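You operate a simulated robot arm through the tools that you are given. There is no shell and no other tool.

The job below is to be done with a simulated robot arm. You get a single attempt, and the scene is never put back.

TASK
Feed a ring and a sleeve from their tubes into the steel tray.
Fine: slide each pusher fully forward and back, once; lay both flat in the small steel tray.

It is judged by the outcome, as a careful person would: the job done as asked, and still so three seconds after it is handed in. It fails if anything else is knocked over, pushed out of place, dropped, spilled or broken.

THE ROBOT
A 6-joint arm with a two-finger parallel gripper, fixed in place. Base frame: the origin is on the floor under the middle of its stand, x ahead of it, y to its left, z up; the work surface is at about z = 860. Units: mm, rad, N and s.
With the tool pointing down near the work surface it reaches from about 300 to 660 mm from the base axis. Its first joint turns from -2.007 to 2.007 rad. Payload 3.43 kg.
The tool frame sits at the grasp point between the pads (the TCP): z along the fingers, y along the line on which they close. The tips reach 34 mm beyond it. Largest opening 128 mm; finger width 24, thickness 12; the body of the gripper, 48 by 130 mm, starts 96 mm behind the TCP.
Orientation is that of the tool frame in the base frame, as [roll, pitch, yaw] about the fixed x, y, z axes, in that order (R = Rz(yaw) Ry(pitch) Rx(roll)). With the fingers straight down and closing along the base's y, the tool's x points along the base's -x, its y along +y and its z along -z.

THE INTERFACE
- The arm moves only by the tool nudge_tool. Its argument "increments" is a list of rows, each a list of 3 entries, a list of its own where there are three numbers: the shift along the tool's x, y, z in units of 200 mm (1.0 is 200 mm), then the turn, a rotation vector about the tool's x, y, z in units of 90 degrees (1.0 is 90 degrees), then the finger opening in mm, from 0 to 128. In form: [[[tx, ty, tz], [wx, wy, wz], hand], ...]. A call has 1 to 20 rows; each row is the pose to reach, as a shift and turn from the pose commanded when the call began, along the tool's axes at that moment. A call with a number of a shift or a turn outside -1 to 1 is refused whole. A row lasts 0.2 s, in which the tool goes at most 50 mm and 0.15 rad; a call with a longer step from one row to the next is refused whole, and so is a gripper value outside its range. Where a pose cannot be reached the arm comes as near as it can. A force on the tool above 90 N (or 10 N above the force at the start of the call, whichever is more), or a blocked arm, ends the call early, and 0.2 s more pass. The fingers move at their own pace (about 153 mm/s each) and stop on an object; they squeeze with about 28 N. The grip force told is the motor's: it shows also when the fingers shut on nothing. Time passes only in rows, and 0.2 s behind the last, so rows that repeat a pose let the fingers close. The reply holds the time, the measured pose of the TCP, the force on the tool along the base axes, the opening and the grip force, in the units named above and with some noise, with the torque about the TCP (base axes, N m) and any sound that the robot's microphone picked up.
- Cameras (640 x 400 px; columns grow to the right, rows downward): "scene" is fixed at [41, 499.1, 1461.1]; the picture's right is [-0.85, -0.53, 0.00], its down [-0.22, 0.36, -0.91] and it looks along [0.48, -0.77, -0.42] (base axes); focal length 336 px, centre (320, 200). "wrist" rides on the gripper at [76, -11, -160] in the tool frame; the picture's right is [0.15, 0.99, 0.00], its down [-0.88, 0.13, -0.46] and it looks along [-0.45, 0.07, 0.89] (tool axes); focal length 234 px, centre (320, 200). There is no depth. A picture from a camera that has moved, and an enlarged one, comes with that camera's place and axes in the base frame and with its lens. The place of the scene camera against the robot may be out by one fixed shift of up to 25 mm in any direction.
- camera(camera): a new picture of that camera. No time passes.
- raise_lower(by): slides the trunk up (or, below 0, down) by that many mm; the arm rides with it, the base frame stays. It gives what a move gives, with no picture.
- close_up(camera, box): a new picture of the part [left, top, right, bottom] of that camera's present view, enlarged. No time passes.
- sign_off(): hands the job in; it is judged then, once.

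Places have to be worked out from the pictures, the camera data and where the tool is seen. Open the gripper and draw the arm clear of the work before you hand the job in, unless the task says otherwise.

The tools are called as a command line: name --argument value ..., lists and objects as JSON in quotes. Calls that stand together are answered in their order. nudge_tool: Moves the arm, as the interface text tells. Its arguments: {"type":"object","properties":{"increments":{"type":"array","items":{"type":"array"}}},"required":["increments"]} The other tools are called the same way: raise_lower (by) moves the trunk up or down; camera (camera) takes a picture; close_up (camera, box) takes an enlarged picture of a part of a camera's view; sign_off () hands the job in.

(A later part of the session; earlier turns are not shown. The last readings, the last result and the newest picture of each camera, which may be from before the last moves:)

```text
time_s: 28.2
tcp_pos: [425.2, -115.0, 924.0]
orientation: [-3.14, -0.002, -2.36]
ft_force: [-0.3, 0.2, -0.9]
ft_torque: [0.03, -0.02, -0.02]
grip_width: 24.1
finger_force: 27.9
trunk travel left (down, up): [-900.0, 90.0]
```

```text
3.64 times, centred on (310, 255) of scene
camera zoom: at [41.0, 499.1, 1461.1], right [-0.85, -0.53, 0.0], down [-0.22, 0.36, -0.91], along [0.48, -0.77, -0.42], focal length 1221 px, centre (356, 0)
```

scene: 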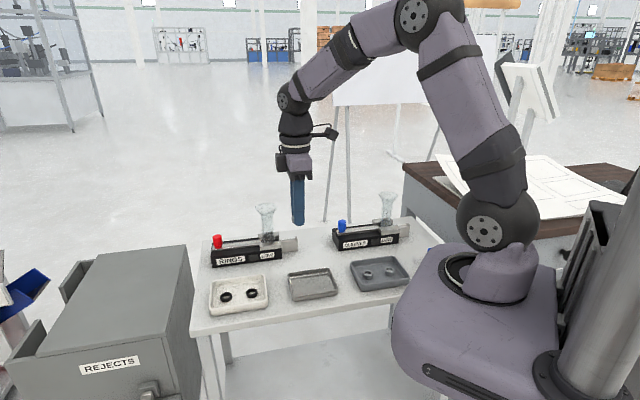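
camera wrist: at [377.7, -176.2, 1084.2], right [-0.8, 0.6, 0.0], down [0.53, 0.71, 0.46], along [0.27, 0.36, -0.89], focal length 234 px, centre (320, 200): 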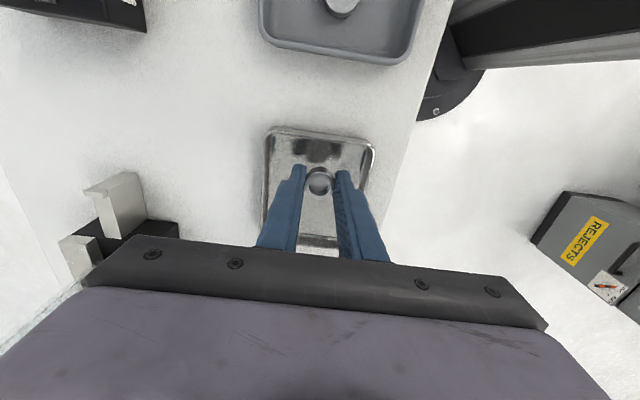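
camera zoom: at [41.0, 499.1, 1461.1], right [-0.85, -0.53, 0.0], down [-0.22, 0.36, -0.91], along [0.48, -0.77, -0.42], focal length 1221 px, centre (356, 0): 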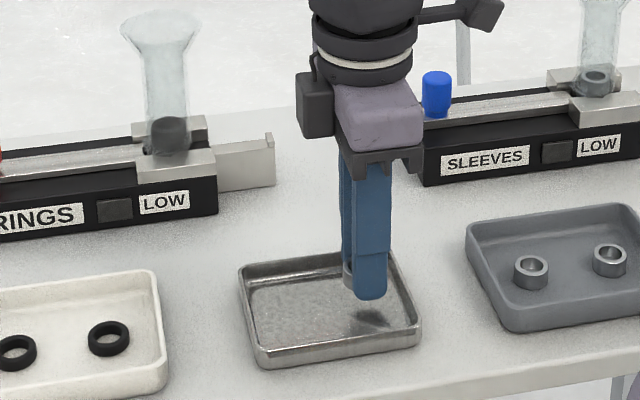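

The sleeve is over the tray's near-base half with nothing in the way. I'll lower gradually toward the floor, watching the force.

nudge_tool --increments '[[[0, 0, 0.03], [0, 0, 0], 15], [[0, 0, 0.06], [0, 0, 0], 15], [[0, 0, 0.075], [0, 0, 0], 15], [[0, 0, 0.085], [0, 0, 0], 15], [[0, 0, 0.085], [0, 0, 0], 15]]'

close_up --camera "scene" --box '[270, 230, 350, 310]'

close_up --camera "wrist" --box '[240, 100, 400, 260]'

```text
time_s: 29.4
tcp_pos: [425.5, -115.1, 908.6]
orientation: [3.141, 0.001, -2.361]
ft_force: [0.0, 0.0, -0.6]
ft_torque: [-0.02, 0.03, 0.03]
grip_width: 24.3
finger_force: 27.5
trunk travel left (down, up): [-900.0, 90.0]
```

```text
5.00 times, centred on (310, 270) of scene
camera zoom: at [41.0, 499.1, 1461.1], right [-0.85, -0.53, 0.0], down [-0.22, 0.36, -0.91], along [0.48, -0.77, -0.42], focal length 1679 px, centre (370, -150)
```

zoom: 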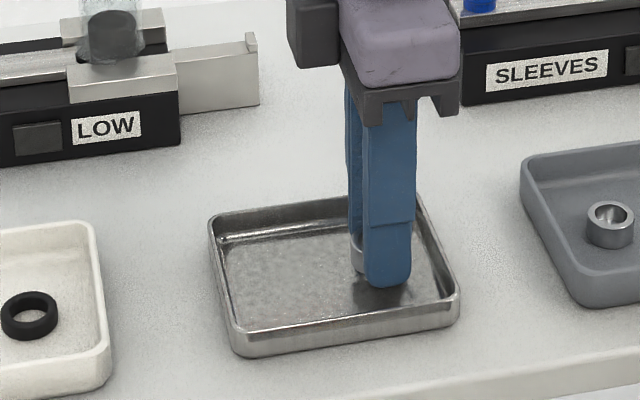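

```text
2.50 times, centred on (320, 180) of wrist
camera zoom: at [378.4, -176.3, 1068.4], right [-0.8, 0.6, 0.0], down [0.53, 0.71, 0.46], along [0.27, 0.37, -0.89], focal length 585 px, centre (320, 250)
```

zoom: 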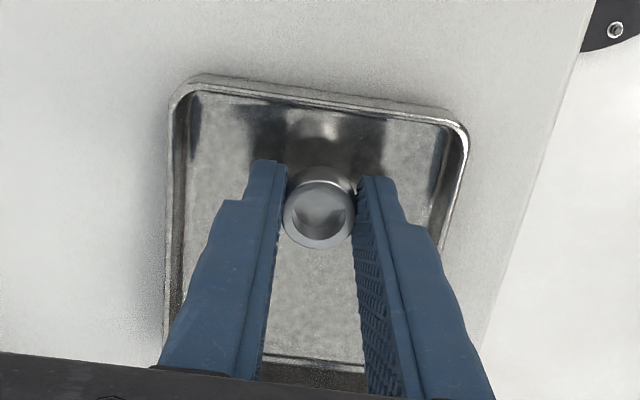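

There is no contact yet at TCP 908.6, so I'll continue down in small steps.

nudge_tool --increments '[[[0, 0, 0.01], [0, 0, 0], 15], [[0, 0, 0.02], [0, 0, 0], 15], [[0, 0, 0.02], [0, 0, 0], 15]]'

close_up --camera "scene" --box '[290, 240, 340, 290]'

```text
time_s: 30.2
tcp_pos: [424.2, -113.9, 904.2]
orientation: [-3.141, 0.0, -2.357]
ft_force: [0.7, -0.8, 0.0]
ft_torque: [0.0, 0.02, -0.03]
grip_width: 24.4
finger_force: 28.2
trunk travel left (down, up): [-900.0, 90.0]
```

```text
8.00 times, centred on (315, 265) of scene
camera zoom: at [41.0, 499.1, 1461.1], right [-0.85, -0.53, 0.0], down [-0.22, 0.36, -0.91], along [0.48, -0.77, -0.42], focal length 2686 px, centre (360, -320)
```

zoom: 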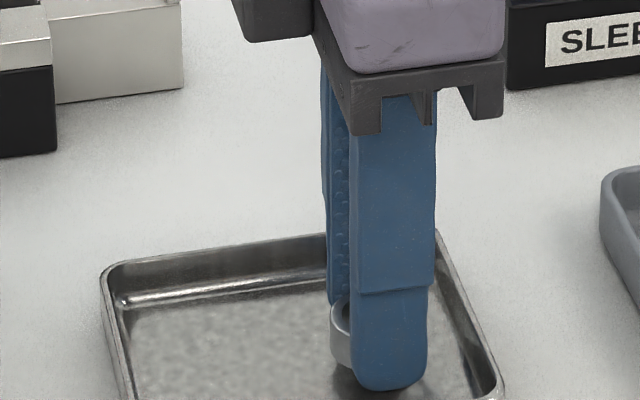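

Still no contact. I estimate the sleeve bottom is about 2–4 mm above the floor, so I'll lower a few more mm in 1 mm steps.

nudge_tool --increments '[[[0, 0, 0.005], [0, 0, 0], 15], [[0, 0, 0.01], [0, 0, 0], 15], [[0, 0, 0.01], [0, 0, 0], 15]]'

```text
time_s: 31.0
tcp_pos: [425.5, -112.7, 901.5]
orientation: [-3.14, -0.001, -2.358]
ft_force: [-0.4, 0.0, -0.5]
ft_torque: [-0.02, 0.01, -0.01]
grip_width: 24.5
finger_force: 28.2
trunk travel left (down, up): [-900.0, 90.0]
```

There is no contact force yet, so I'll go down another 2 mm.

nudge_tool --increments '[[[0, 0, 0.005], [0, 0, 0], 15], [[0, 0, 0.01], [0, 0, 0], 15], [[0, 0, 0.01], [0, 0, 0], 15]]'

close_up --camera "scene" --box '[290, 250, 340, 300]'

```text
time_s: 31.8
tcp_pos: [425.4, -114.0, 900.4]
orientation: [3.14, 0.002, -2.36]
ft_force: [0.6, -0.6, -0.7]
ft_torque: [0.02, -0.02, -0.01]
grip_width: 24.2
finger_force: 28.3
trunk travel left (down, up): [-900.0, 90.0]
```

```text
8.00 times, centred on (315, 275) of scene
camera zoom: at [41.0, 499.1, 1461.1], right [-0.85, -0.53, 0.0], down [-0.22, 0.36, -0.91], along [0.48, -0.77, -0.42], focal length 2686 px, centre (360, -400)
```

zoom: 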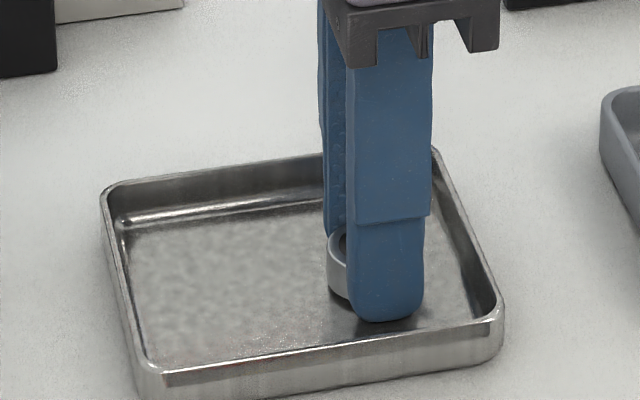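

I'll take another 2 mm step down.

nudge_tool --increments '[[[0, 0, 0.005], [0, 0, 0], 15], [[0, 0, 0.01], [0, 0, 0], 15], [[0, 0, 0.01], [0, 0, 0], 15]]'

```text
time_s: 32.6
tcp_pos: [424.4, -113.3, 897.4]
orientation: [-3.14, 0.002, -2.361]
ft_force: [0.0, -1.1, 10.8]
ft_torque: [0.02, 0.27, 0.0]
grip_width: 24.1
finger_force: 28.1
trunk travel left (down, up): [-900.0, 90.0]
```

Contact: about 11 N upward, so the sleeve is on the tray floor. I'll ease off 1 mm, open to 40 mm, and lift straight up.

nudge_tool --increments '[[[0, 0, -0.004], [0, 0, 0], 15], [[0, 0, -0.004], [0, 0, 0], 26], [[0, 0, -0.004], [0, 0, 0], 32], [[0, 0, -0.004], [0, 0, 0], 40], [[0, 0, -0.004], [0, 0, 0], 40], [[0, 0, -0.08], [0, 0, 0], 40], [[0, 0, -0.2], [0, 0, 0], 40], [[0, 0, -0.4], [0, 0, 0], 40], [[0, 0, -0.6], [0, 0, 0], 40], [[0, 0, -0.8], [0, 0, 0], 40], [[0, 0, -1.0], [0, 0, 0], 40], [[0, 0, -1.0], [0, 0, 0], 40]]'

close_up --camera "scene" --box '[270, 230, 350, 310]'

camera --camera "wrist"

```text
time_s: 35.2
tcp_pos: [424.9, -113.7, 1097.2]
orientation: [3.14, 0.0, -2.359]
ft_force: [-0.7, 0.0, 0.1]
ft_torque: [0.04, 0.0, -0.02]
grip_width: 39.9
finger_force: 0.1
trunk travel left (down, up): [-900.0, 90.0]
```

```text
5.00 times, centred on (310, 270) of scene
camera zoom: at [41.0, 499.1, 1461.1], right [-0.85, -0.53, 0.0], down [-0.22, 0.36, -0.91], along [0.48, -0.77, -0.42], focal length 1679 px, centre (370, -150)
```

zoom: 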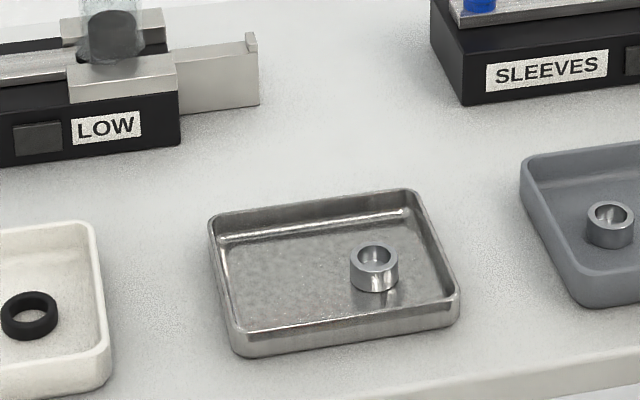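

```text
taken
camera wrist: at [379.0, -174.2, 1257.9], right [-0.8, 0.6, 0.0], down [0.53, 0.71, 0.46], along [0.27, 0.37, -0.89], focal length 234 px, centre (320, 200)
```

wrist: 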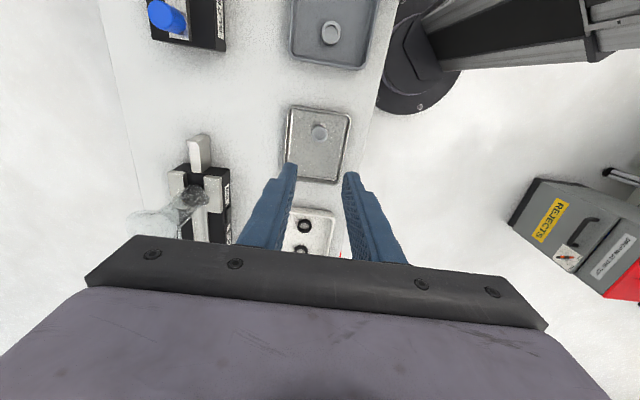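

The sleeve stands flat in the steel tray. Next is the ring feeder, which I'll enlarge in both current views.

close_up --camera "wrist" --box '[100, 100, 300, 250]'

close_up --camera "scene" --box '[200, 190, 310, 280]'

```text
2.67 times, centred on (200, 175) of wrist
camera zoom: at [379.0, -174.2, 1257.9], right [-0.8, 0.6, 0.0], down [0.53, 0.71, 0.46], along [0.27, 0.37, -0.89], focal length 624 px, centre (640, 267)
```

zoom: 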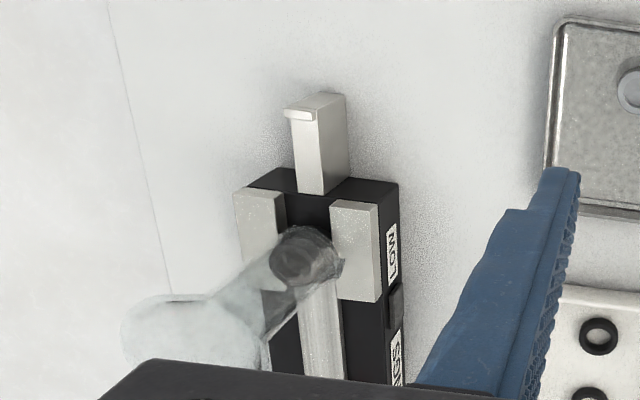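

```text
4.44 times, centred on (255, 235) of scene
camera zoom: at [41.0, 499.1, 1461.1], right [-0.85, -0.53, 0.0], down [-0.22, 0.36, -0.91], along [0.48, -0.77, -0.42], focal length 1492 px, centre (609, 44)
```

zoom: 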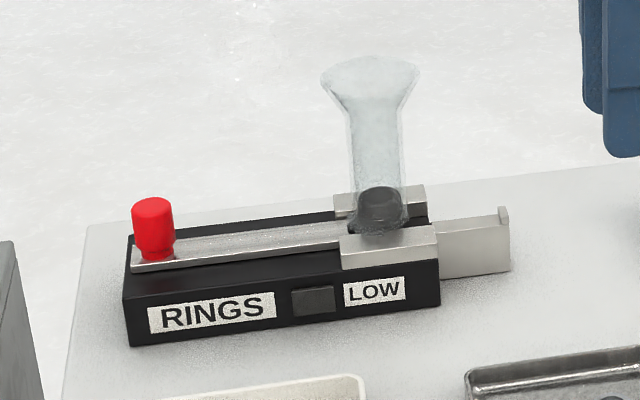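

Both feeders lie parallel (slide direction about -135°). I estimate the red knob at about (747,-58), which is beyond straight-down reach. I'll yaw the tool 90° and then lean it about 40° outward, sideways to the slide, with the fingers fore and aft of the knob. First comes the yaw, done while moving to about (590,-20,1100).

nudge_tool --increments '[[[-0.08, -0.02, 0], [0, 0, 0.09], 60], [[-0.16, -0.05, 0], [0, 0, 0.18], 70], [[-0.24, -0.07, 0], [0, 0, 0.27], 70], [[-0.33, -0.09, 0], [0, 0, 0.36], 70], [[-0.42, -0.11, 0], [0, 0, 0.45], 70], [[-0.5, -0.14, 0], [0, 0, 0.54], 70], [[-0.58, -0.16, 0], [0, 0, 0.63], 70], [[-0.67, -0.18, 0], [0, 0, 0.72], 70], [[-0.75, -0.2, 0], [0, 0, 0.81], 70], [[-0.83, -0.23, 0], [0, 0, 0.9], 70], [[-0.91, -0.25, 0], [0, 0, 0.98], 70], [[-0.917, -0.25, 0], [0, 0, 1.0], 70], [[-0.917, -0.25, 0], [0, 0, 1.0], 70]]'

camera --camera "wrist"

camera --camera "scene"

```text
time_s: 38.0
tcp_pos: [589.3, -19.4, 1099.9]
orientation: [-3.141, 0.0, 2.354]
ft_force: [0.4, -0.2, -0.4]
ft_torque: [0.01, -0.02, 0.0]
grip_width: 70.0
finger_force: 0.1
trunk travel left (down, up): [-900.0, 90.0]
```

```text
taken
camera wrist: at [528.0, 26.7, 1259.3], right [0.6, 0.8, 0.0], down [0.71, -0.53, 0.46], along [0.36, -0.27, -0.89], focal length 234 px, centre (320, 200)
```

wrist: 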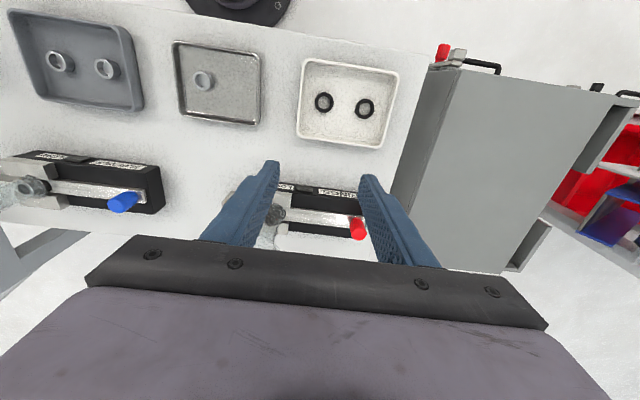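

```text
taken
```

scene: 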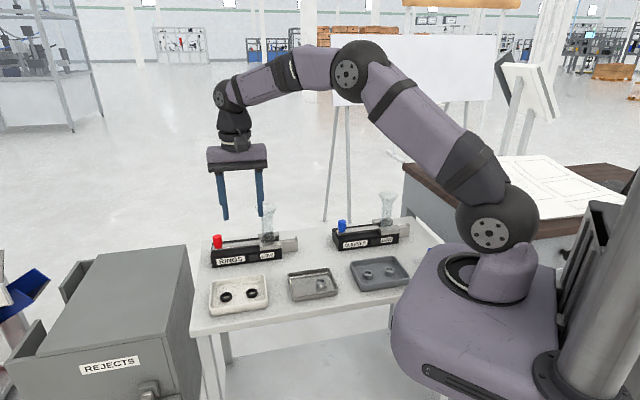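

The wrist view now shows the red knob between the fingers. I'll enlarge it to measure.

close_up --camera "wrist" --box '[240, 150, 400, 250]'

close_up --camera "wrist" --box '[0, 20, 280, 230]'

```text
4.00 times, centred on (320, 200) of wrist
camera zoom: at [528.0, 26.7, 1259.3], right [0.6, 0.8, 0.0], down [0.71, -0.53, 0.46], along [0.36, -0.27, -0.89], focal length 937 px, centre (320, 200)
```

zoom: 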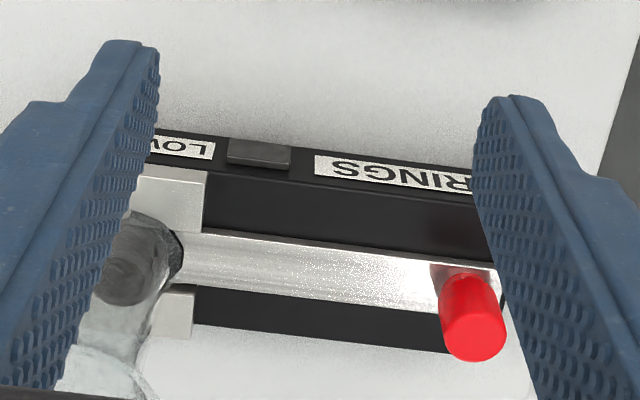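

```text
1.90 times, centred on (140, 125) of wrist
camera zoom: at [528.0, 26.7, 1259.3], right [0.6, 0.8, 0.0], down [0.71, -0.53, 0.46], along [0.36, -0.27, -0.89], focal length 446 px, centre (663, 343)
```

zoom: 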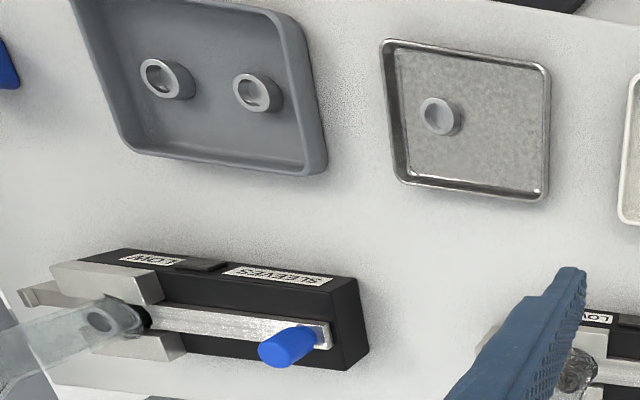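

The red knob works out at about (746,-56), with the slide direction close to -135°. Now I'll lean the tool 40° outward about its y axis and move to a hover point about 110 mm back from the knob along the leaned axis.

nudge_tool --increments '[[[-0.03, 0.05, 0.0], [0, -0.07, 0], 70], [[-0.07, 0.1, 0.0], [0, -0.145, 0], 70], [[-0.1, 0.16, 0.02], [0, -0.22, 0], 70], [[-0.14, 0.22, 0.05], [0, -0.295, 0], 70], [[-0.18, 0.28, 0.1], [0, -0.37, 0], 70], [[-0.22, 0.34, 0.18], [0, -0.444, 0], 70], [[-0.25, 0.4, 0.27], [0, -0.444, 0], 70], [[-0.268, 0.426, 0.355], [0, -0.444, 0], 70], [[-0.268, 0.426, 0.355], [0, -0.444, 0], 70]]'

camera --camera "wrist"

camera --camera "scene"

```text
time_s: 40.0
tcp_pos: [686.6, 2.0, 1026.6]
orientation: [3.14, 0.698, 2.352]
ft_force: [0.4, 0.4, 0.0]
ft_torque: [-0.03, -0.03, -0.02]
grip_width: 70.2
finger_force: 0.0
trunk travel left (down, up): [-900.0, 90.0]
```

```text
taken
camera wrist: at [564.9, 108.5, 1101.3], right [0.62, 0.78, -0.09], down [0.36, -0.18, 0.92], along [0.69, -0.6, -0.39], focal length 234 px, centre (320, 200)
```

wrist: 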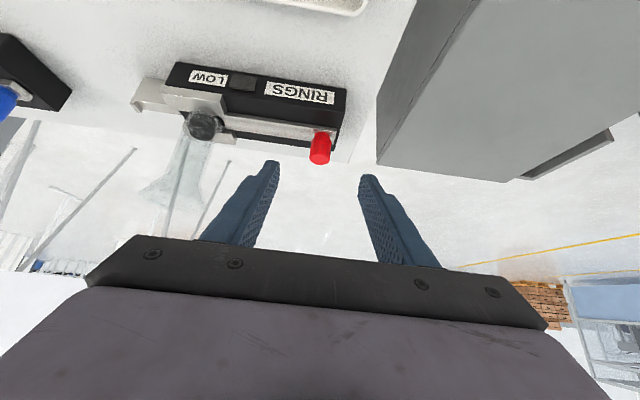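

```text
taken
```

scene: 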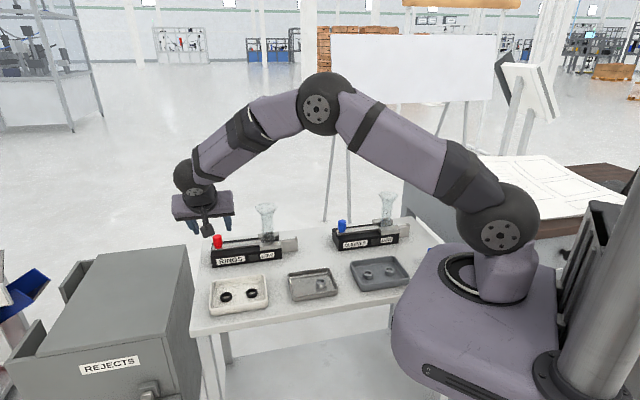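

The leaned hover pose was reached and the knob lies on the tool axis. I'll enlarge to check the alignment.

close_up --camera "wrist" --box '[180, 50, 400, 190]'

close_up --camera "scene" --box '[160, 150, 310, 280]'

```text
2.86 times, centred on (290, 120) of wrist
camera zoom: at [564.9, 108.5, 1101.3], right [0.62, 0.78, -0.09], down [0.36, -0.18, 0.92], along [0.69, -0.6, -0.39], focal length 669 px, centre (406, 429)
```

zoom: 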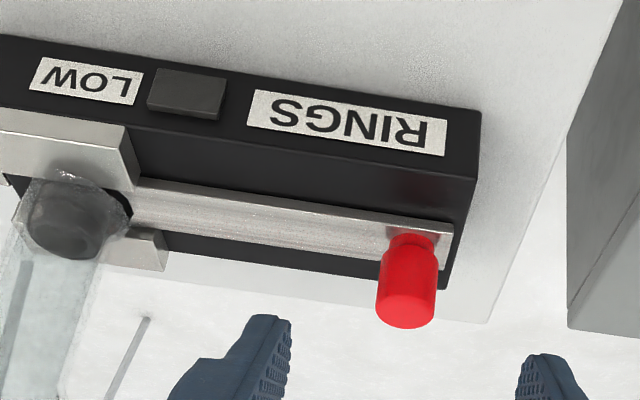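

```text
3.08 times, centred on (235, 215) of scene
camera zoom: at [41.0, 499.1, 1461.1], right [-0.85, -0.53, 0.0], down [-0.22, 0.36, -0.91], along [0.48, -0.77, -0.42], focal length 1033 px, centre (582, 154)
```

zoom: 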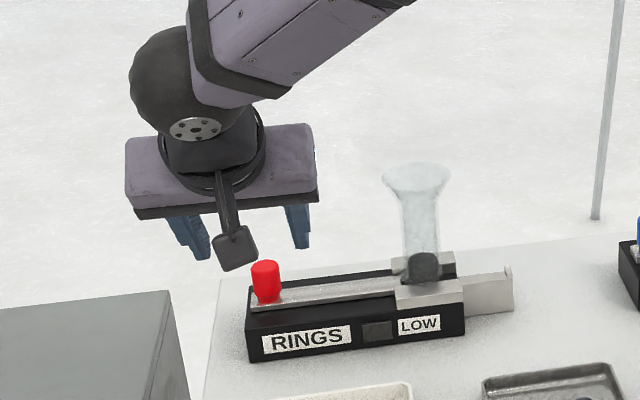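

The knob is within about 1.5 mm of the tool axis. I'll advance 75 mm along the tool axis, stopping just short of straddling it, and recheck.

nudge_tool --increments '[[[0, 0, 0.1], [0, 0, 0], 70], [[0, 0, 0.2], [0, 0, 0], 70], [[0, 0, 0.3], [0, 0, 0], 70], [[0, 0, 0.375], [0, 0, 0], 70], [[0, 0, 0.375], [0, 0, 0], 70]]'

close_up --camera "wrist" --box '[220, 100, 420, 220]'

close_up --camera "scene" --box '[170, 180, 310, 290]'

```text
time_s: 41.2
tcp_pos: [720.8, -30.5, 968.0]
orientation: [3.141, 0.699, 2.352]
ft_force: [-0.3, -0.5, -0.2]
ft_torque: [0.01, -0.01, 0.03]
grip_width: 69.9
finger_force: 0.0
trunk travel left (down, up): [-900.0, 90.0]
```

```text
3.20 times, centred on (320, 160) of wrist
camera zoom: at [599.7, 74.6, 1042.9], right [0.62, 0.78, -0.09], down [0.36, -0.18, 0.91], along [0.69, -0.6, -0.39], focal length 749 px, centre (320, 328)
```

zoom: 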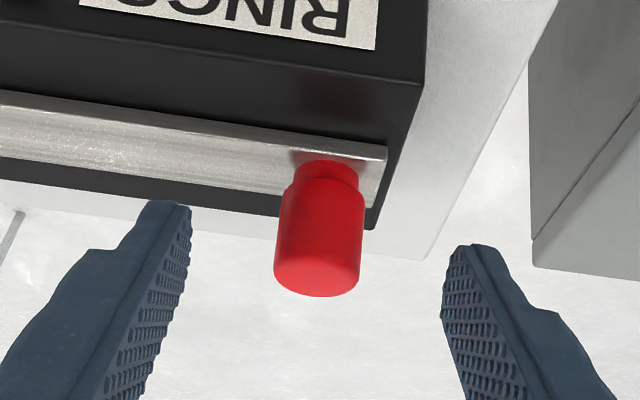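

```text
3.64 times, centred on (240, 235) of scene
camera zoom: at [41.0, 499.1, 1461.1], right [-0.85, -0.53, 0.0], down [-0.22, 0.36, -0.91], along [0.48, -0.77, -0.42], focal length 1221 px, centre (611, 73)
```

zoom: 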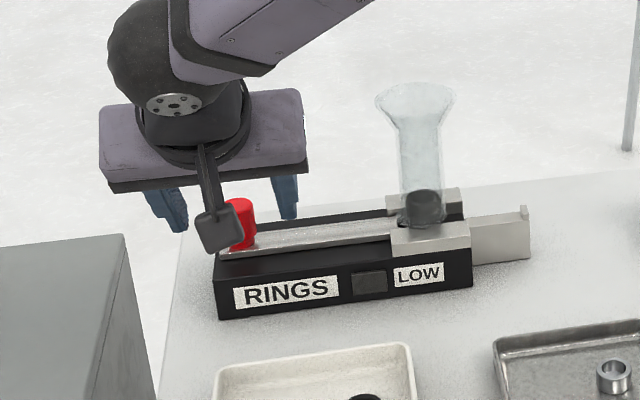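

The knob spans z≈912–945 and is centred within about 1 mm. I'll shift 1 mm in y, advance 34 mm to straddle it, and close.

nudge_tool --increments '[[[0, 0.005, 0.05], [0, 0, 0], 70], [[0, 0.005, 0.1], [0, 0, 0], 70], [[0, 0.005, 0.15], [0, 0, 0], 70], [[0, 0.005, 0.17], [0, 0, 0], 70], [[0, 0.005, 0.17], [0, 0, 0], 70]]'

close_up --camera "wrist" --box '[220, 120, 420, 240]'

close_up --camera "scene" --box '[170, 180, 310, 290]'

```text
time_s: 42.4
tcp_pos: [737.8, -46.4, 943.1]
orientation: [3.141, 0.696, 2.353]
ft_force: [0.7, 0.1, -0.4]
ft_torque: [0.04, 0.0, 0.01]
grip_width: 70.0
finger_force: 0.1
trunk travel left (down, up): [-900.0, 90.0]
```

```text
3.20 times, centred on (320, 180) of wrist
camera zoom: at [615.8, 59.8, 1016.9], right [0.62, 0.78, -0.09], down [0.36, -0.18, 0.91], along [0.69, -0.6, -0.39], focal length 749 px, centre (320, 264)
```

zoom: 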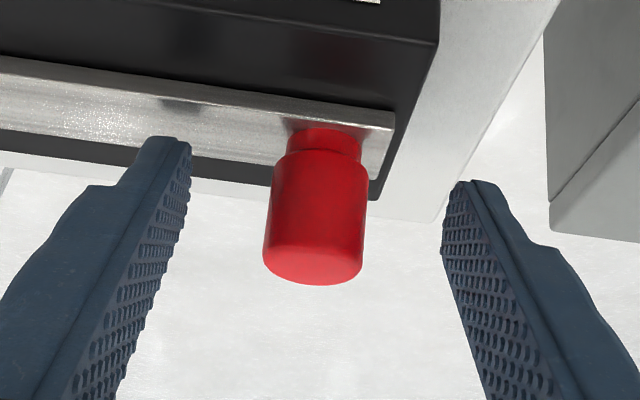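

```text
3.64 times, centred on (240, 235) of scene
camera zoom: at [41.0, 499.1, 1461.1], right [-0.85, -0.53, 0.0], down [-0.22, 0.36, -0.91], along [0.48, -0.77, -0.42], focal length 1221 px, centre (611, 73)
```

zoom: 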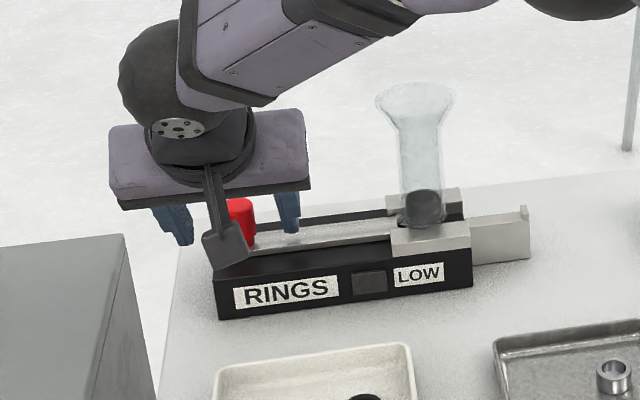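

The fingers straddle the red knob fore and aft, centred within about 1 mm. Closing now.

nudge_tool --increments '[[[0, 0, 0], [0, 0, 0], 50], [[0, 0, 0], [0, 0, 0], 36], [[0, 0, 0], [0, 0, 0], 28], [[0, 0, 0], [0, 0, 0], 20], [[0, 0, 0], [0, 0, 0], 20]]'

close_up --camera "wrist" --box '[220, 120, 420, 240]'

close_up --camera "scene" --box '[190, 190, 310, 280]'

```text
time_s: 43.6
tcp_pos: [736.6, -46.5, 941.6]
orientation: [3.141, 0.698, 2.351]
ft_force: [-3.0, -1.0, -0.5]
ft_torque: [0.18, -0.42, 0.07]
grip_width: 25.2
finger_force: 44.5
trunk travel left (down, up): [-900.0, 90.0]
```

```text
3.20 times, centred on (320, 180) of wrist
camera zoom: at [615.5, 59.5, 1017.1], right [0.62, 0.78, -0.09], down [0.36, -0.18, 0.91], along [0.69, -0.6, -0.39], focal length 749 px, centre (320, 264)
```

zoom: 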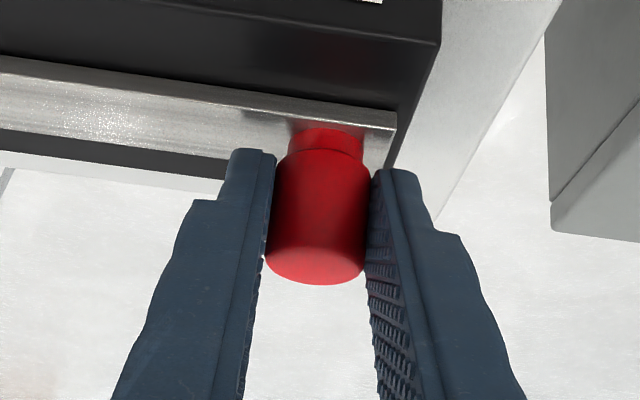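

```text
4.44 times, centred on (250, 235) of scene
camera zoom: at [41.0, 499.1, 1461.1], right [-0.85, -0.53, 0.0], down [-0.22, 0.36, -0.91], along [0.48, -0.77, -0.42], focal length 1492 px, centre (631, 44)
```

zoom: 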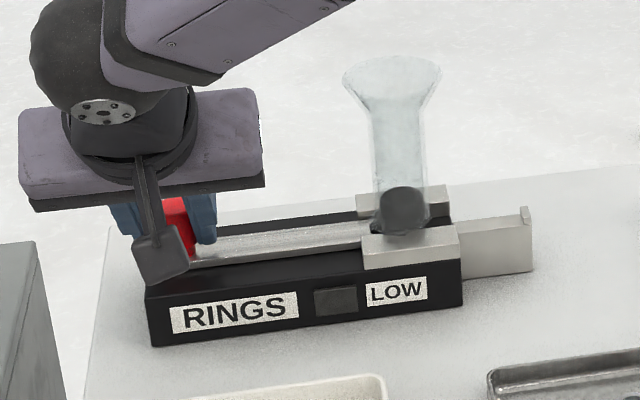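

Gripped at 25.2 mm. Now I'll push forward along tool -y, 40 mm first, then check.

nudge_tool --increments '[[[0, -0.02, 0], [0, 0, 0], 20], [[0, -0.05, 0], [0, 0, 0], 20], [[0, -0.08, 0], [0, 0, 0], 20], [[0, -0.11, 0], [0, 0, 0], 20], [[0, -0.14, 0], [0, 0, 0], 20], [[0, -0.17, 0], [0, 0, 0], 20], [[0, -0.2, 0], [0, 0, 0], 20]]'

close_up --camera "scene" --box '[190, 190, 310, 280]'

camera --camera "wrist"

```text
time_s: 45.2
tcp_pos: [710.2, -75.9, 943.1]
orientation: [3.141, 0.697, 2.353]
ft_force: [-6.8, 6.4, -3.0]
ft_torque: [1.29, 0.2, 0.27]
grip_width: 25.5
finger_force: 45.5
trunk travel left (down, up): [-900.0, 90.0]
```

```text
4.44 times, centred on (250, 235) of scene
camera zoom: at [41.0, 499.1, 1461.1], right [-0.85, -0.53, 0.0], down [-0.22, 0.36, -0.91], along [0.48, -0.77, -0.42], focal length 1492 px, centre (631, 44)
```

zoom: 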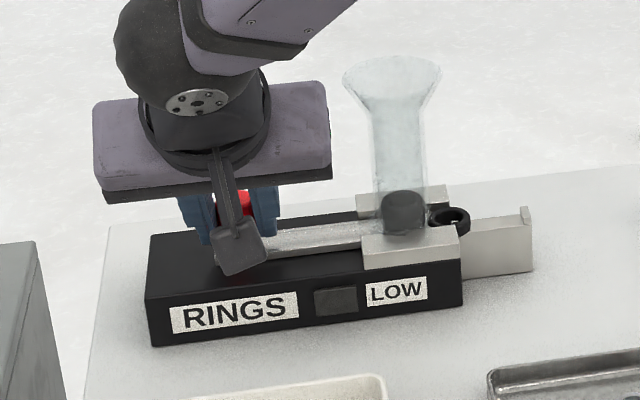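

```text
taken
camera wrist: at [587.6, 31.6, 1017.2], right [0.62, 0.78, -0.09], down [0.36, -0.18, 0.91], along [0.69, -0.6, -0.39], focal length 234 px, centre (320, 200)
```

wrist: 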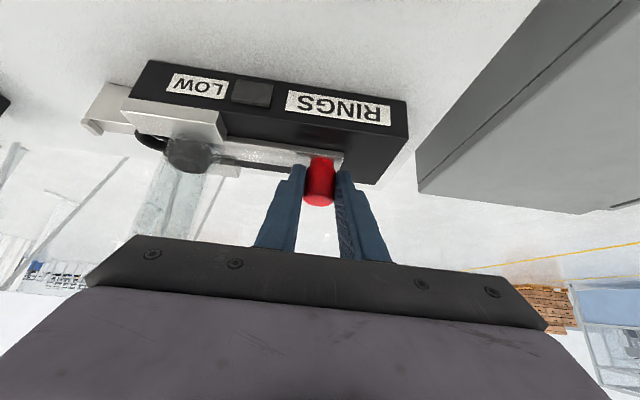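

A ring is emerging and the feeder hasn't shifted. The side force is small (about 9 N), so I'll continue with a slight sideways correction.

nudge_tool --increments '[[[0.0015, -0.02, -0.0013], [0, 0, 0], 20], [[0.003, -0.05, -0.0026], [0, 0, 0], 20], [[0.0045, -0.08, -0.0039], [0, 0, 0], 20], [[0.006, -0.1, -0.005], [0, 0, 0], 20], [[0.006, -0.12, -0.005], [0, 0, 0], 20], [[0.006, -0.14, -0.005], [0, 0, 0], 20]]'

close_up --camera "scene" --box '[190, 190, 310, 280]'

camera --camera "wrist"

```text
time_s: 46.6
tcp_pos: [689.1, -94.2, 942.9]
orientation: [-3.141, 0.696, 2.355]
ft_force: [0.4, -2.1, -10.3]
ft_torque: [0.33, -0.9, 0.15]
grip_width: 25.3
finger_force: 44.8
trunk travel left (down, up): [-900.0, 90.0]
```

```text
4.44 times, centred on (250, 235) of scene
camera zoom: at [41.0, 499.1, 1461.1], right [-0.85, -0.53, 0.0], down [-0.22, 0.36, -0.91], along [0.48, -0.77, -0.42], focal length 1492 px, centre (631, 44)
```

zoom: 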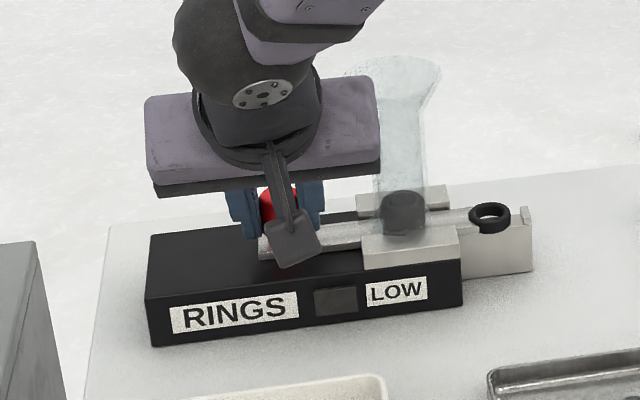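

```text
taken
camera wrist: at [567.8, 11.6, 1017.5], right [0.62, 0.78, -0.1], down [0.36, -0.18, 0.91], along [0.69, -0.6, -0.39], focal length 234 px, centre (320, 200)
```

wrist: 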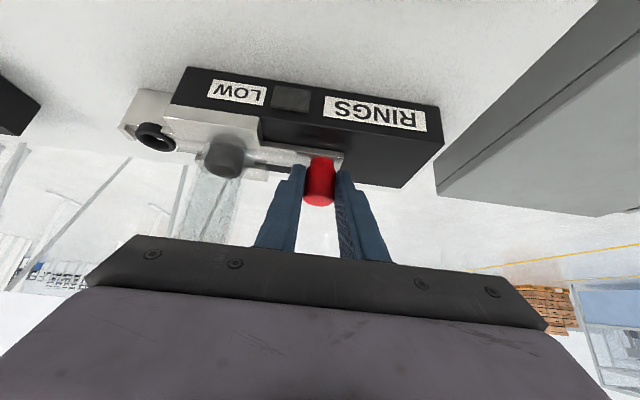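

After 67 mm the ring is near the lip, so I'll take small steps to the forward stop.

nudge_tool --increments '[[[0, -0.01, 0], [0, 0, 0], 20], [[0, -0.02, 0], [0, 0, 0], 20], [[0, -0.03, 0], [0, 0, 0], 20], [[0, -0.04, 0], [0, 0, 0], 20]]'

close_up --camera "scene" --box '[190, 190, 310, 280]'

```text
time_s: 47.6
tcp_pos: [686.8, -97.6, 943.3]
orientation: [3.14, 0.698, 2.359]
ft_force: [12.8, 5.1, -4.6]
ft_torque: [0.0, 0.69, 0.29]
grip_width: 25.7
finger_force: 44.8
trunk travel left (down, up): [-900.0, 90.0]
```

```text
4.44 times, centred on (250, 235) of scene
camera zoom: at [41.0, 499.1, 1461.1], right [-0.85, -0.53, 0.0], down [-0.22, 0.36, -0.91], along [0.48, -0.77, -0.42], focal length 1492 px, centre (631, 44)
```

zoom: 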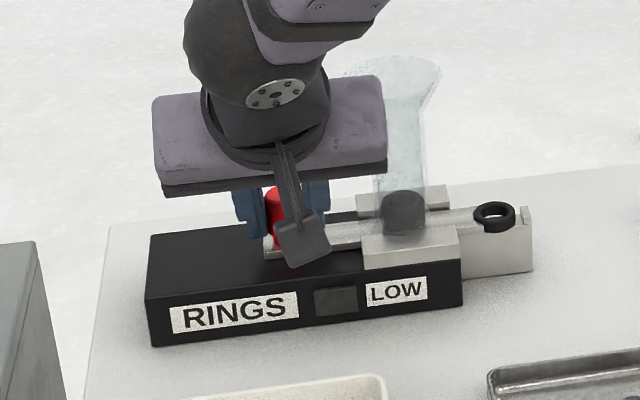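

The stroke is now 71 mm with the force rising. I'll push a little further to confirm the hard stop.

nudge_tool --increments '[[[0, -0.01, 0], [0, 0, 0], 20], [[0, -0.02, 0], [0, 0, 0], 20], [[0, -0.02, 0], [0, 0, 0], 20]]'

close_up --camera "scene" --box '[190, 190, 310, 280]'

close_up --camera "wrist" --box '[100, 50, 460, 230]'

```text
time_s: 48.4
tcp_pos: [688.2, -97.4, 942.6]
orientation: [3.133, 0.699, 2.358]
ft_force: [25.9, 16.9, -0.2]
ft_torque: [-0.57, 0.32, 0.42]
grip_width: 25.6
finger_force: 45.2
trunk travel left (down, up): [-900.0, 90.0]
```

```text
4.44 times, centred on (250, 235) of scene
camera zoom: at [41.0, 499.1, 1461.1], right [-0.85, -0.53, 0.0], down [-0.22, 0.36, -0.91], along [0.48, -0.77, -0.42], focal length 1492 px, centre (631, 44)
```

zoom: 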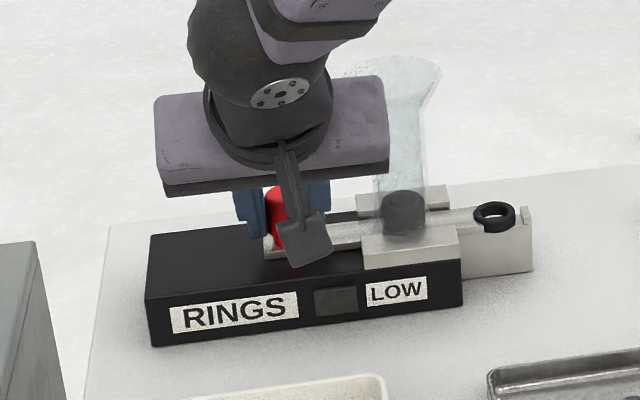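

```text
1.78 times, centred on (280, 140) of wrist
camera zoom: at [563.5, 7.5, 1016.9], right [0.61, 0.78, -0.09], down [0.36, -0.18, 0.92], along [0.7, -0.59, -0.39], focal length 416 px, centre (391, 307)
```

zoom: 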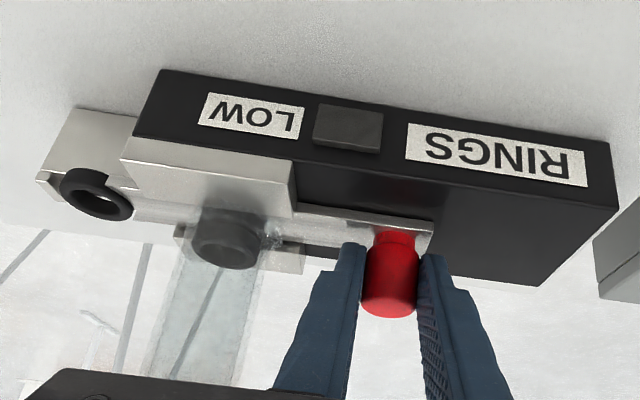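

The hard stop is confirmed: 31 N and no further motion, with the ring at the lip. Now I'll pull the pusher back over its full stroke.

nudge_tool --increments '[[[0, 0.04, 0], [0, 0, 0], 20], [[0, 0.07, 0], [0, 0, 0], 20], [[0, 0.1, 0], [0, 0, 0], 20], [[-0.001, 0.14, 0.001], [0, 0, 0], 20], [[-0.002, 0.18, 0.002], [0, 0, 0], 20], [[-0.003, 0.22, 0.003], [0, 0, 0], 20], [[-0.005, 0.26, 0.004], [0, 0, 0], 20], [[-0.006, 0.3, 0.005], [0, 0, 0], 20], [[-0.006, 0.34, 0.005], [0, 0, 0], 20], [[-0.006, 0.37, 0.005], [0, 0, 0], 20], [[-0.006, 0.385, 0.005], [0, 0, 0], 20]]'

close_up --camera "scene" --box '[190, 190, 310, 280]'

close_up --camera "wrist" --box '[220, 120, 420, 240]'

```text
time_s: 50.8
tcp_pos: [736.1, -47.5, 941.6]
orientation: [3.14, 0.696, 2.353]
ft_force: [-6.7, 7.5, -4.8]
ft_torque: [1.15, 0.18, -0.14]
grip_width: 25.5
finger_force: 45.5
trunk travel left (down, up): [-900.0, 90.0]
```

```text
4.44 times, centred on (250, 235) of scene
camera zoom: at [41.0, 499.1, 1461.1], right [-0.85, -0.53, 0.0], down [-0.22, 0.36, -0.91], along [0.48, -0.77, -0.42], focal length 1492 px, centre (631, 44)
```

zoom: 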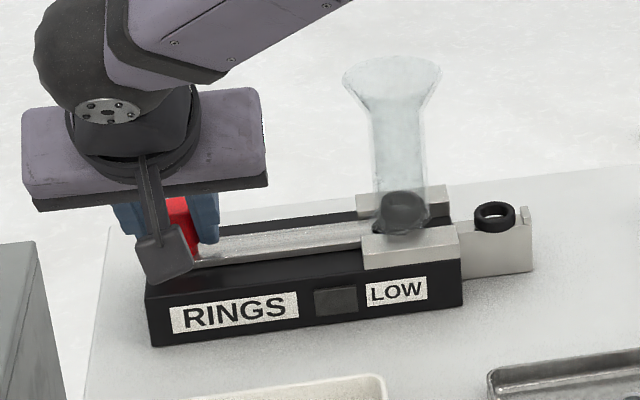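

```text
3.20 times, centred on (320, 180) of wrist
camera zoom: at [614.1, 58.2, 1017.3], right [0.62, 0.78, -0.09], down [0.36, -0.18, 0.91], along [0.69, -0.6, -0.39], focal length 749 px, centre (320, 264)
```

zoom: 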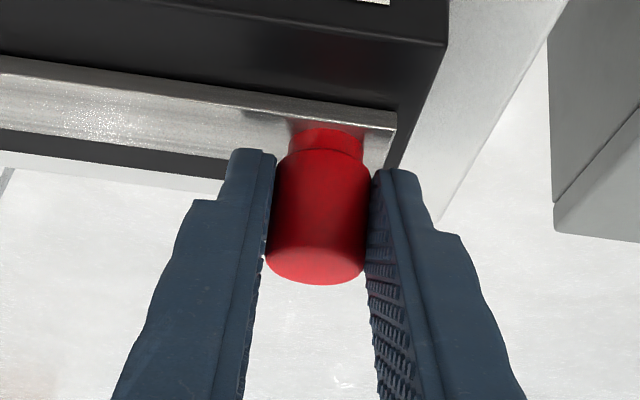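

It is about 2 mm short of the original position, so I'll pull back a bit more to the rear stop.

nudge_tool --increments '[[[0, 0.01, 0], [0, 0, 0], 20], [[0, 0.02, 0], [0, 0, 0], 20], [[0, 0.03, 0], [0, 0, 0], 20], [[0, 0.04, 0], [0, 0, 0], 20]]'

close_up --camera "scene" --box '[190, 190, 310, 280]'

close_up --camera "wrist" --box '[220, 120, 420, 240]'

```text
time_s: 51.8
tcp_pos: [737.1, -46.6, 942.3]
orientation: [-3.133, 0.695, 2.352]
ft_force: [-24.6, -3.9, -8.4]
ft_torque: [0.01, -1.06, -0.56]
grip_width: 25.5
finger_force: 44.8
trunk travel left (down, up): [-900.0, 90.0]
```

```text
4.44 times, centred on (250, 235) of scene
camera zoom: at [41.0, 499.1, 1461.1], right [-0.85, -0.53, 0.0], down [-0.22, 0.36, -0.91], along [0.48, -0.77, -0.42], focal length 1492 px, centre (631, 44)
```

zoom: 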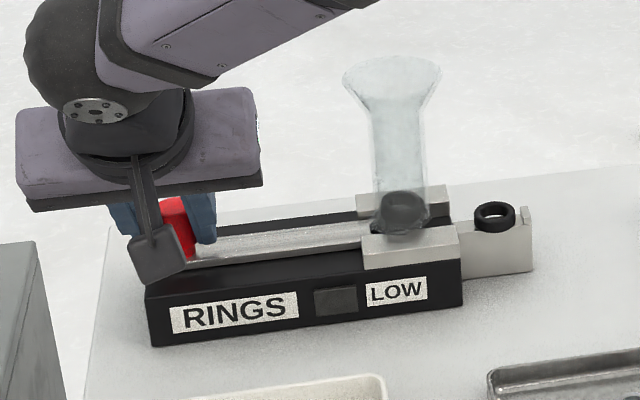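

```text
3.20 times, centred on (320, 180) of wrist
camera zoom: at [616.8, 60.6, 1017.8], right [0.63, 0.77, -0.1], down [0.37, -0.18, 0.91], along [0.69, -0.61, -0.4], focal length 749 px, centre (320, 264)
```

zoom: 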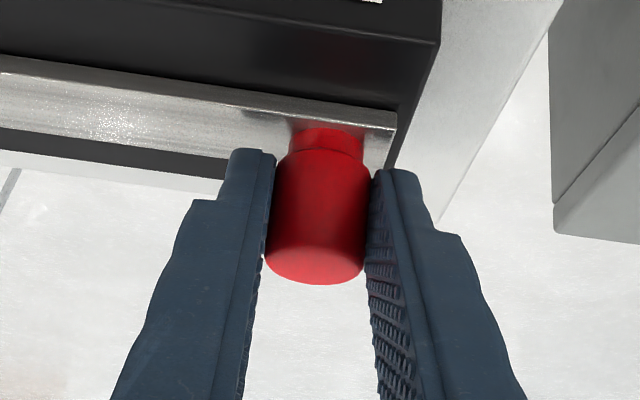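

The rear stop is reached: 25 N and the view matches the start. I'll relax the command 4 mm, open, and withdraw along the tool axis.

nudge_tool --increments '[[[0, -0.01, 0], [0, 0, 0], 20], [[0, -0.02, 0], [0, 0, 0], 20], [[0, -0.02, 0], [0, 0, 0], 40], [[0, -0.02, 0], [0, 0, 0], 60], [[0, -0.02, 0], [0, 0, 0], 70], [[0, -0.02, -0.1], [0, 0, 0], 70], [[0, -0.02, -0.25], [0, 0, 0], 70], [[0, -0.02, -0.45], [0, 0, 0], 70], [[0, -0.02, -0.6], [0, 0, 0], 70], [[0, -0.02, -0.6], [0, 0, 0], 70]]'

camera --camera "wrist"

close_up --camera "scene" --box '[190, 190, 310, 280]'

```text
time_s: 54.0
tcp_pos: [684.9, 8.8, 1036.8]
orientation: [3.141, 0.697, 2.353]
ft_force: [0.0, 0.5, -0.4]
ft_torque: [0.02, 0.02, 0.01]
grip_width: 69.9
finger_force: 0.0
trunk travel left (down, up): [-900.0, 90.0]
```

```text
taken
camera wrist: at [563.7, 115.3, 1109.6], right [0.62, 0.78, -0.09], down [0.36, -0.18, 0.91], along [0.69, -0.6, -0.39], focal length 234 px, centre (320, 200)
```

wrist: 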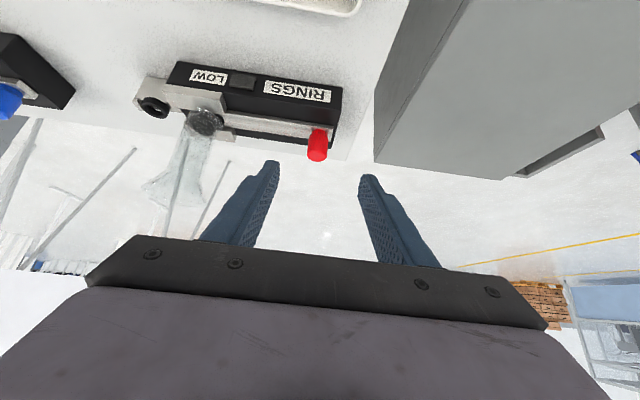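

```text
4.44 times, centred on (250, 235) of scene
camera zoom: at [41.0, 499.1, 1461.1], right [-0.85, -0.53, 0.0], down [-0.22, 0.36, -0.91], along [0.48, -0.77, -0.42], focal length 1492 px, centre (631, 44)
```

zoom: 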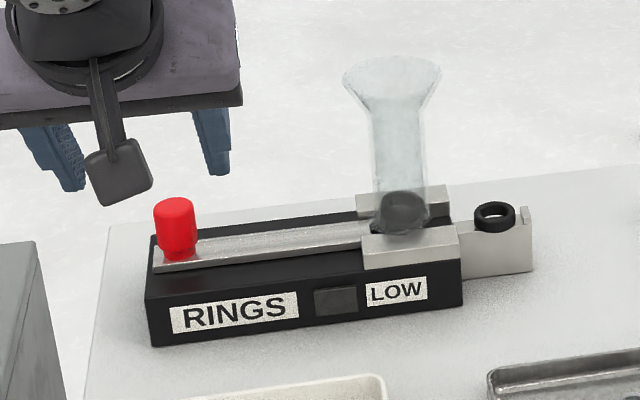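

The red pusher is back and the ring lies on the tongue. Now I'll un-lean the tool while drawing back to about (590,-20,1100).

nudge_tool --increments '[[[0, -0.06, -0.06], [0, 0.07, 0], 70], [[-0.005, -0.13, -0.12], [0, 0.145, 0], 70], [[-0.01, -0.2, -0.18], [0, 0.22, 0], 70], [[-0.015, -0.27, -0.24], [0, 0.295, 0], 70], [[-0.02, -0.34, -0.3], [0, 0.37, 0], 70], [[-0.025, -0.4, -0.36], [0, 0.444, 0], 70], [[-0.025, -0.439, -0.391], [0, 0.444, 0], 70], [[-0.025, -0.439, -0.391], [0, 0.444, 0], 70]]'

```text
time_s: 55.8
tcp_pos: [590.6, -22.8, 1097.6]
orientation: [3.141, -0.002, 2.353]
ft_force: [0.8, -0.7, 0.6]
ft_torque: [0.03, 0.03, 0.01]
grip_width: 69.8
finger_force: 0.0
trunk travel left (down, up): [-900.0, 90.0]
```

The tool is vertical again. Now I'll yaw back 90° so the fingers close across the tongue, moving to near (580,-190,1085).

nudge_tool --increments '[[[-0.05, -0.05, 0], [0, 0, -0.09], 70], [[-0.1, -0.11, 0], [0, 0, -0.18], 70], [[-0.15, -0.17, 0], [0, 0, -0.27], 70], [[-0.2, -0.23, 0], [0, 0, -0.36], 70], [[-0.25, -0.29, 0], [0, 0, -0.45], 70], [[-0.3, -0.35, 0], [0, 0, -0.54], 70], [[-0.35, -0.41, 0], [0, 0, -0.63], 70], [[-0.4, -0.47, 0.02], [0, 0, -0.72], 70], [[-0.45, -0.53, 0.03], [0, 0, -0.81], 70], [[-0.5, -0.58, 0.05], [0, 0, -0.9], 70], [[-0.55, -0.62, 0.06], [0, 0, -0.98], 70], [[-0.56, -0.628, 0.06], [0, 0, -1.0], 70], [[-0.56, -0.628, 0.06], [0, 0, -1.0], 70]]'

camera --camera "wrist"

close_up --camera "wrist" --box '[220, 40, 420, 220]'

camera --camera "scene"

```text
time_s: 58.6
tcp_pos: [580.7, -189.1, 1085.5]
orientation: [3.14, 0.0, -2.36]
ft_force: [-0.6, -0.1, -0.8]
ft_torque: [0.03, -0.03, 0.03]
grip_width: 69.9
finger_force: 0.1
trunk travel left (down, up): [-900.0, 90.0]
```

```text
taken
camera wrist: at [534.0, -249.7, 1245.8], right [-0.8, 0.6, 0.0], down [0.53, 0.71, 0.46], along [0.27, 0.37, -0.89], focal length 234 px, centre (320, 200)
```

wrist: 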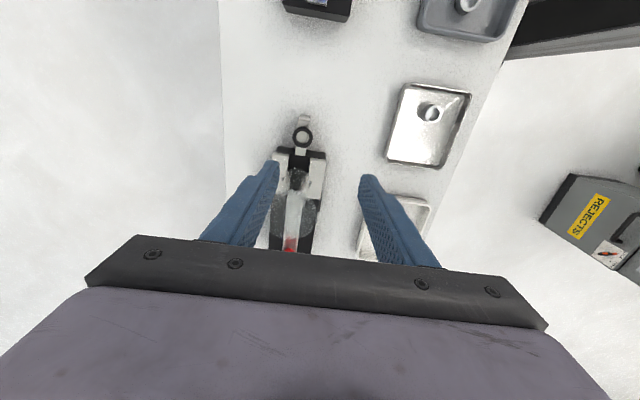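

```text
2.22 times, centred on (320, 130) of wrist
camera zoom: at [534.0, -249.7, 1245.8], right [-0.8, 0.6, 0.0], down [0.53, 0.71, 0.46], along [0.27, 0.37, -0.89], focal length 520 px, centre (320, 356)
```

zoom: 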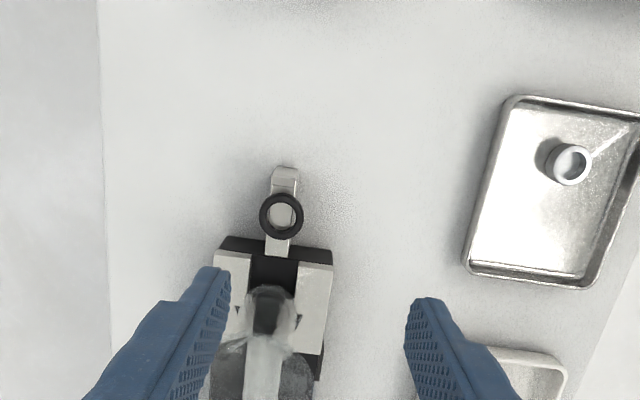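

```text
taken
```

scene: 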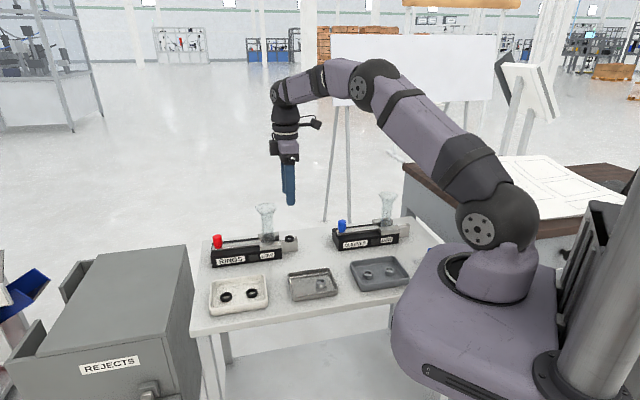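

The ring (about 28 mm OD) is at roughly (598,-207). I'll shift 25 mm in tool -y and descend to z≈1000 for a recheck.

nudge_tool --increments '[[[0, -0.08, 0.0], [0, 0, 0], 64], [[0, -0.126, 0.03], [0, 0, 0], 60], [[0, -0.126, 0.2], [0, 0, 0], 60], [[0, -0.126, 0.35], [0, 0, 0], 60], [[0, -0.126, 0.43], [0, 0, 0], 60], [[0, -0.126, 0.43], [0, 0, 0], 60]]'

close_up --camera "wrist" --box '[220, 80, 420, 220]'

close_up --camera "scene" --box '[210, 160, 340, 280]'

```text
time_s: 60.0
tcp_pos: [598.4, -205.2, 1000.0]
orientation: [3.142, 0.0, -2.361]
ft_force: [-0.5, 0.0, 0.0]
ft_torque: [0.01, 0.05, -0.04]
grip_width: 60.2
finger_force: 0.1
trunk travel left (down, up): [-900.0, 90.0]
```

```text
2.86 times, centred on (320, 150) of wrist
camera zoom: at [551.4, -267.6, 1159.7], right [-0.8, 0.6, 0.0], down [0.53, 0.71, 0.46], along [0.27, 0.37, -0.89], focal length 669 px, centre (320, 343)
```

zoom: 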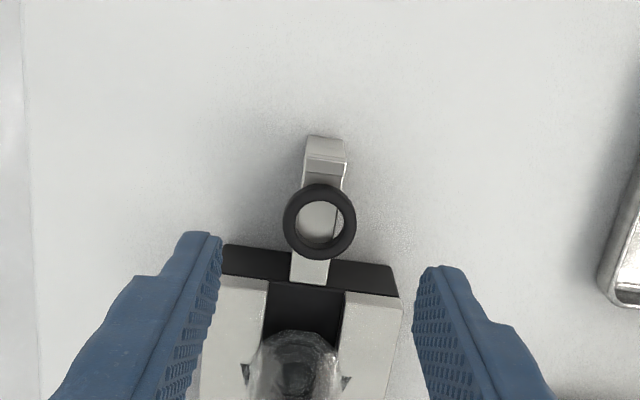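

```text
3.33 times, centred on (275, 220) of scene
camera zoom: at [41.0, 499.1, 1461.1], right [-0.85, -0.53, 0.0], down [-0.22, 0.36, -0.91], along [0.48, -0.77, -0.42], focal length 1119 px, centre (470, 133)
```

zoom: 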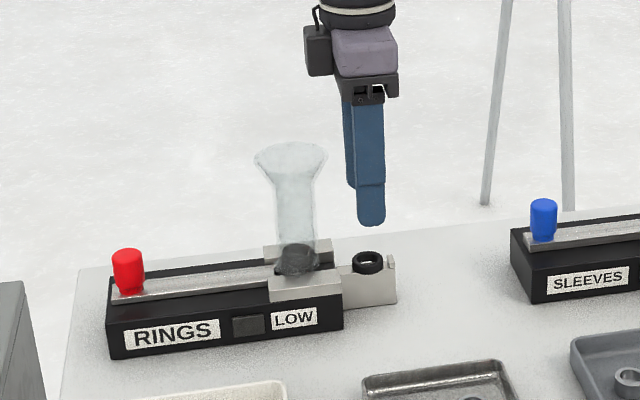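

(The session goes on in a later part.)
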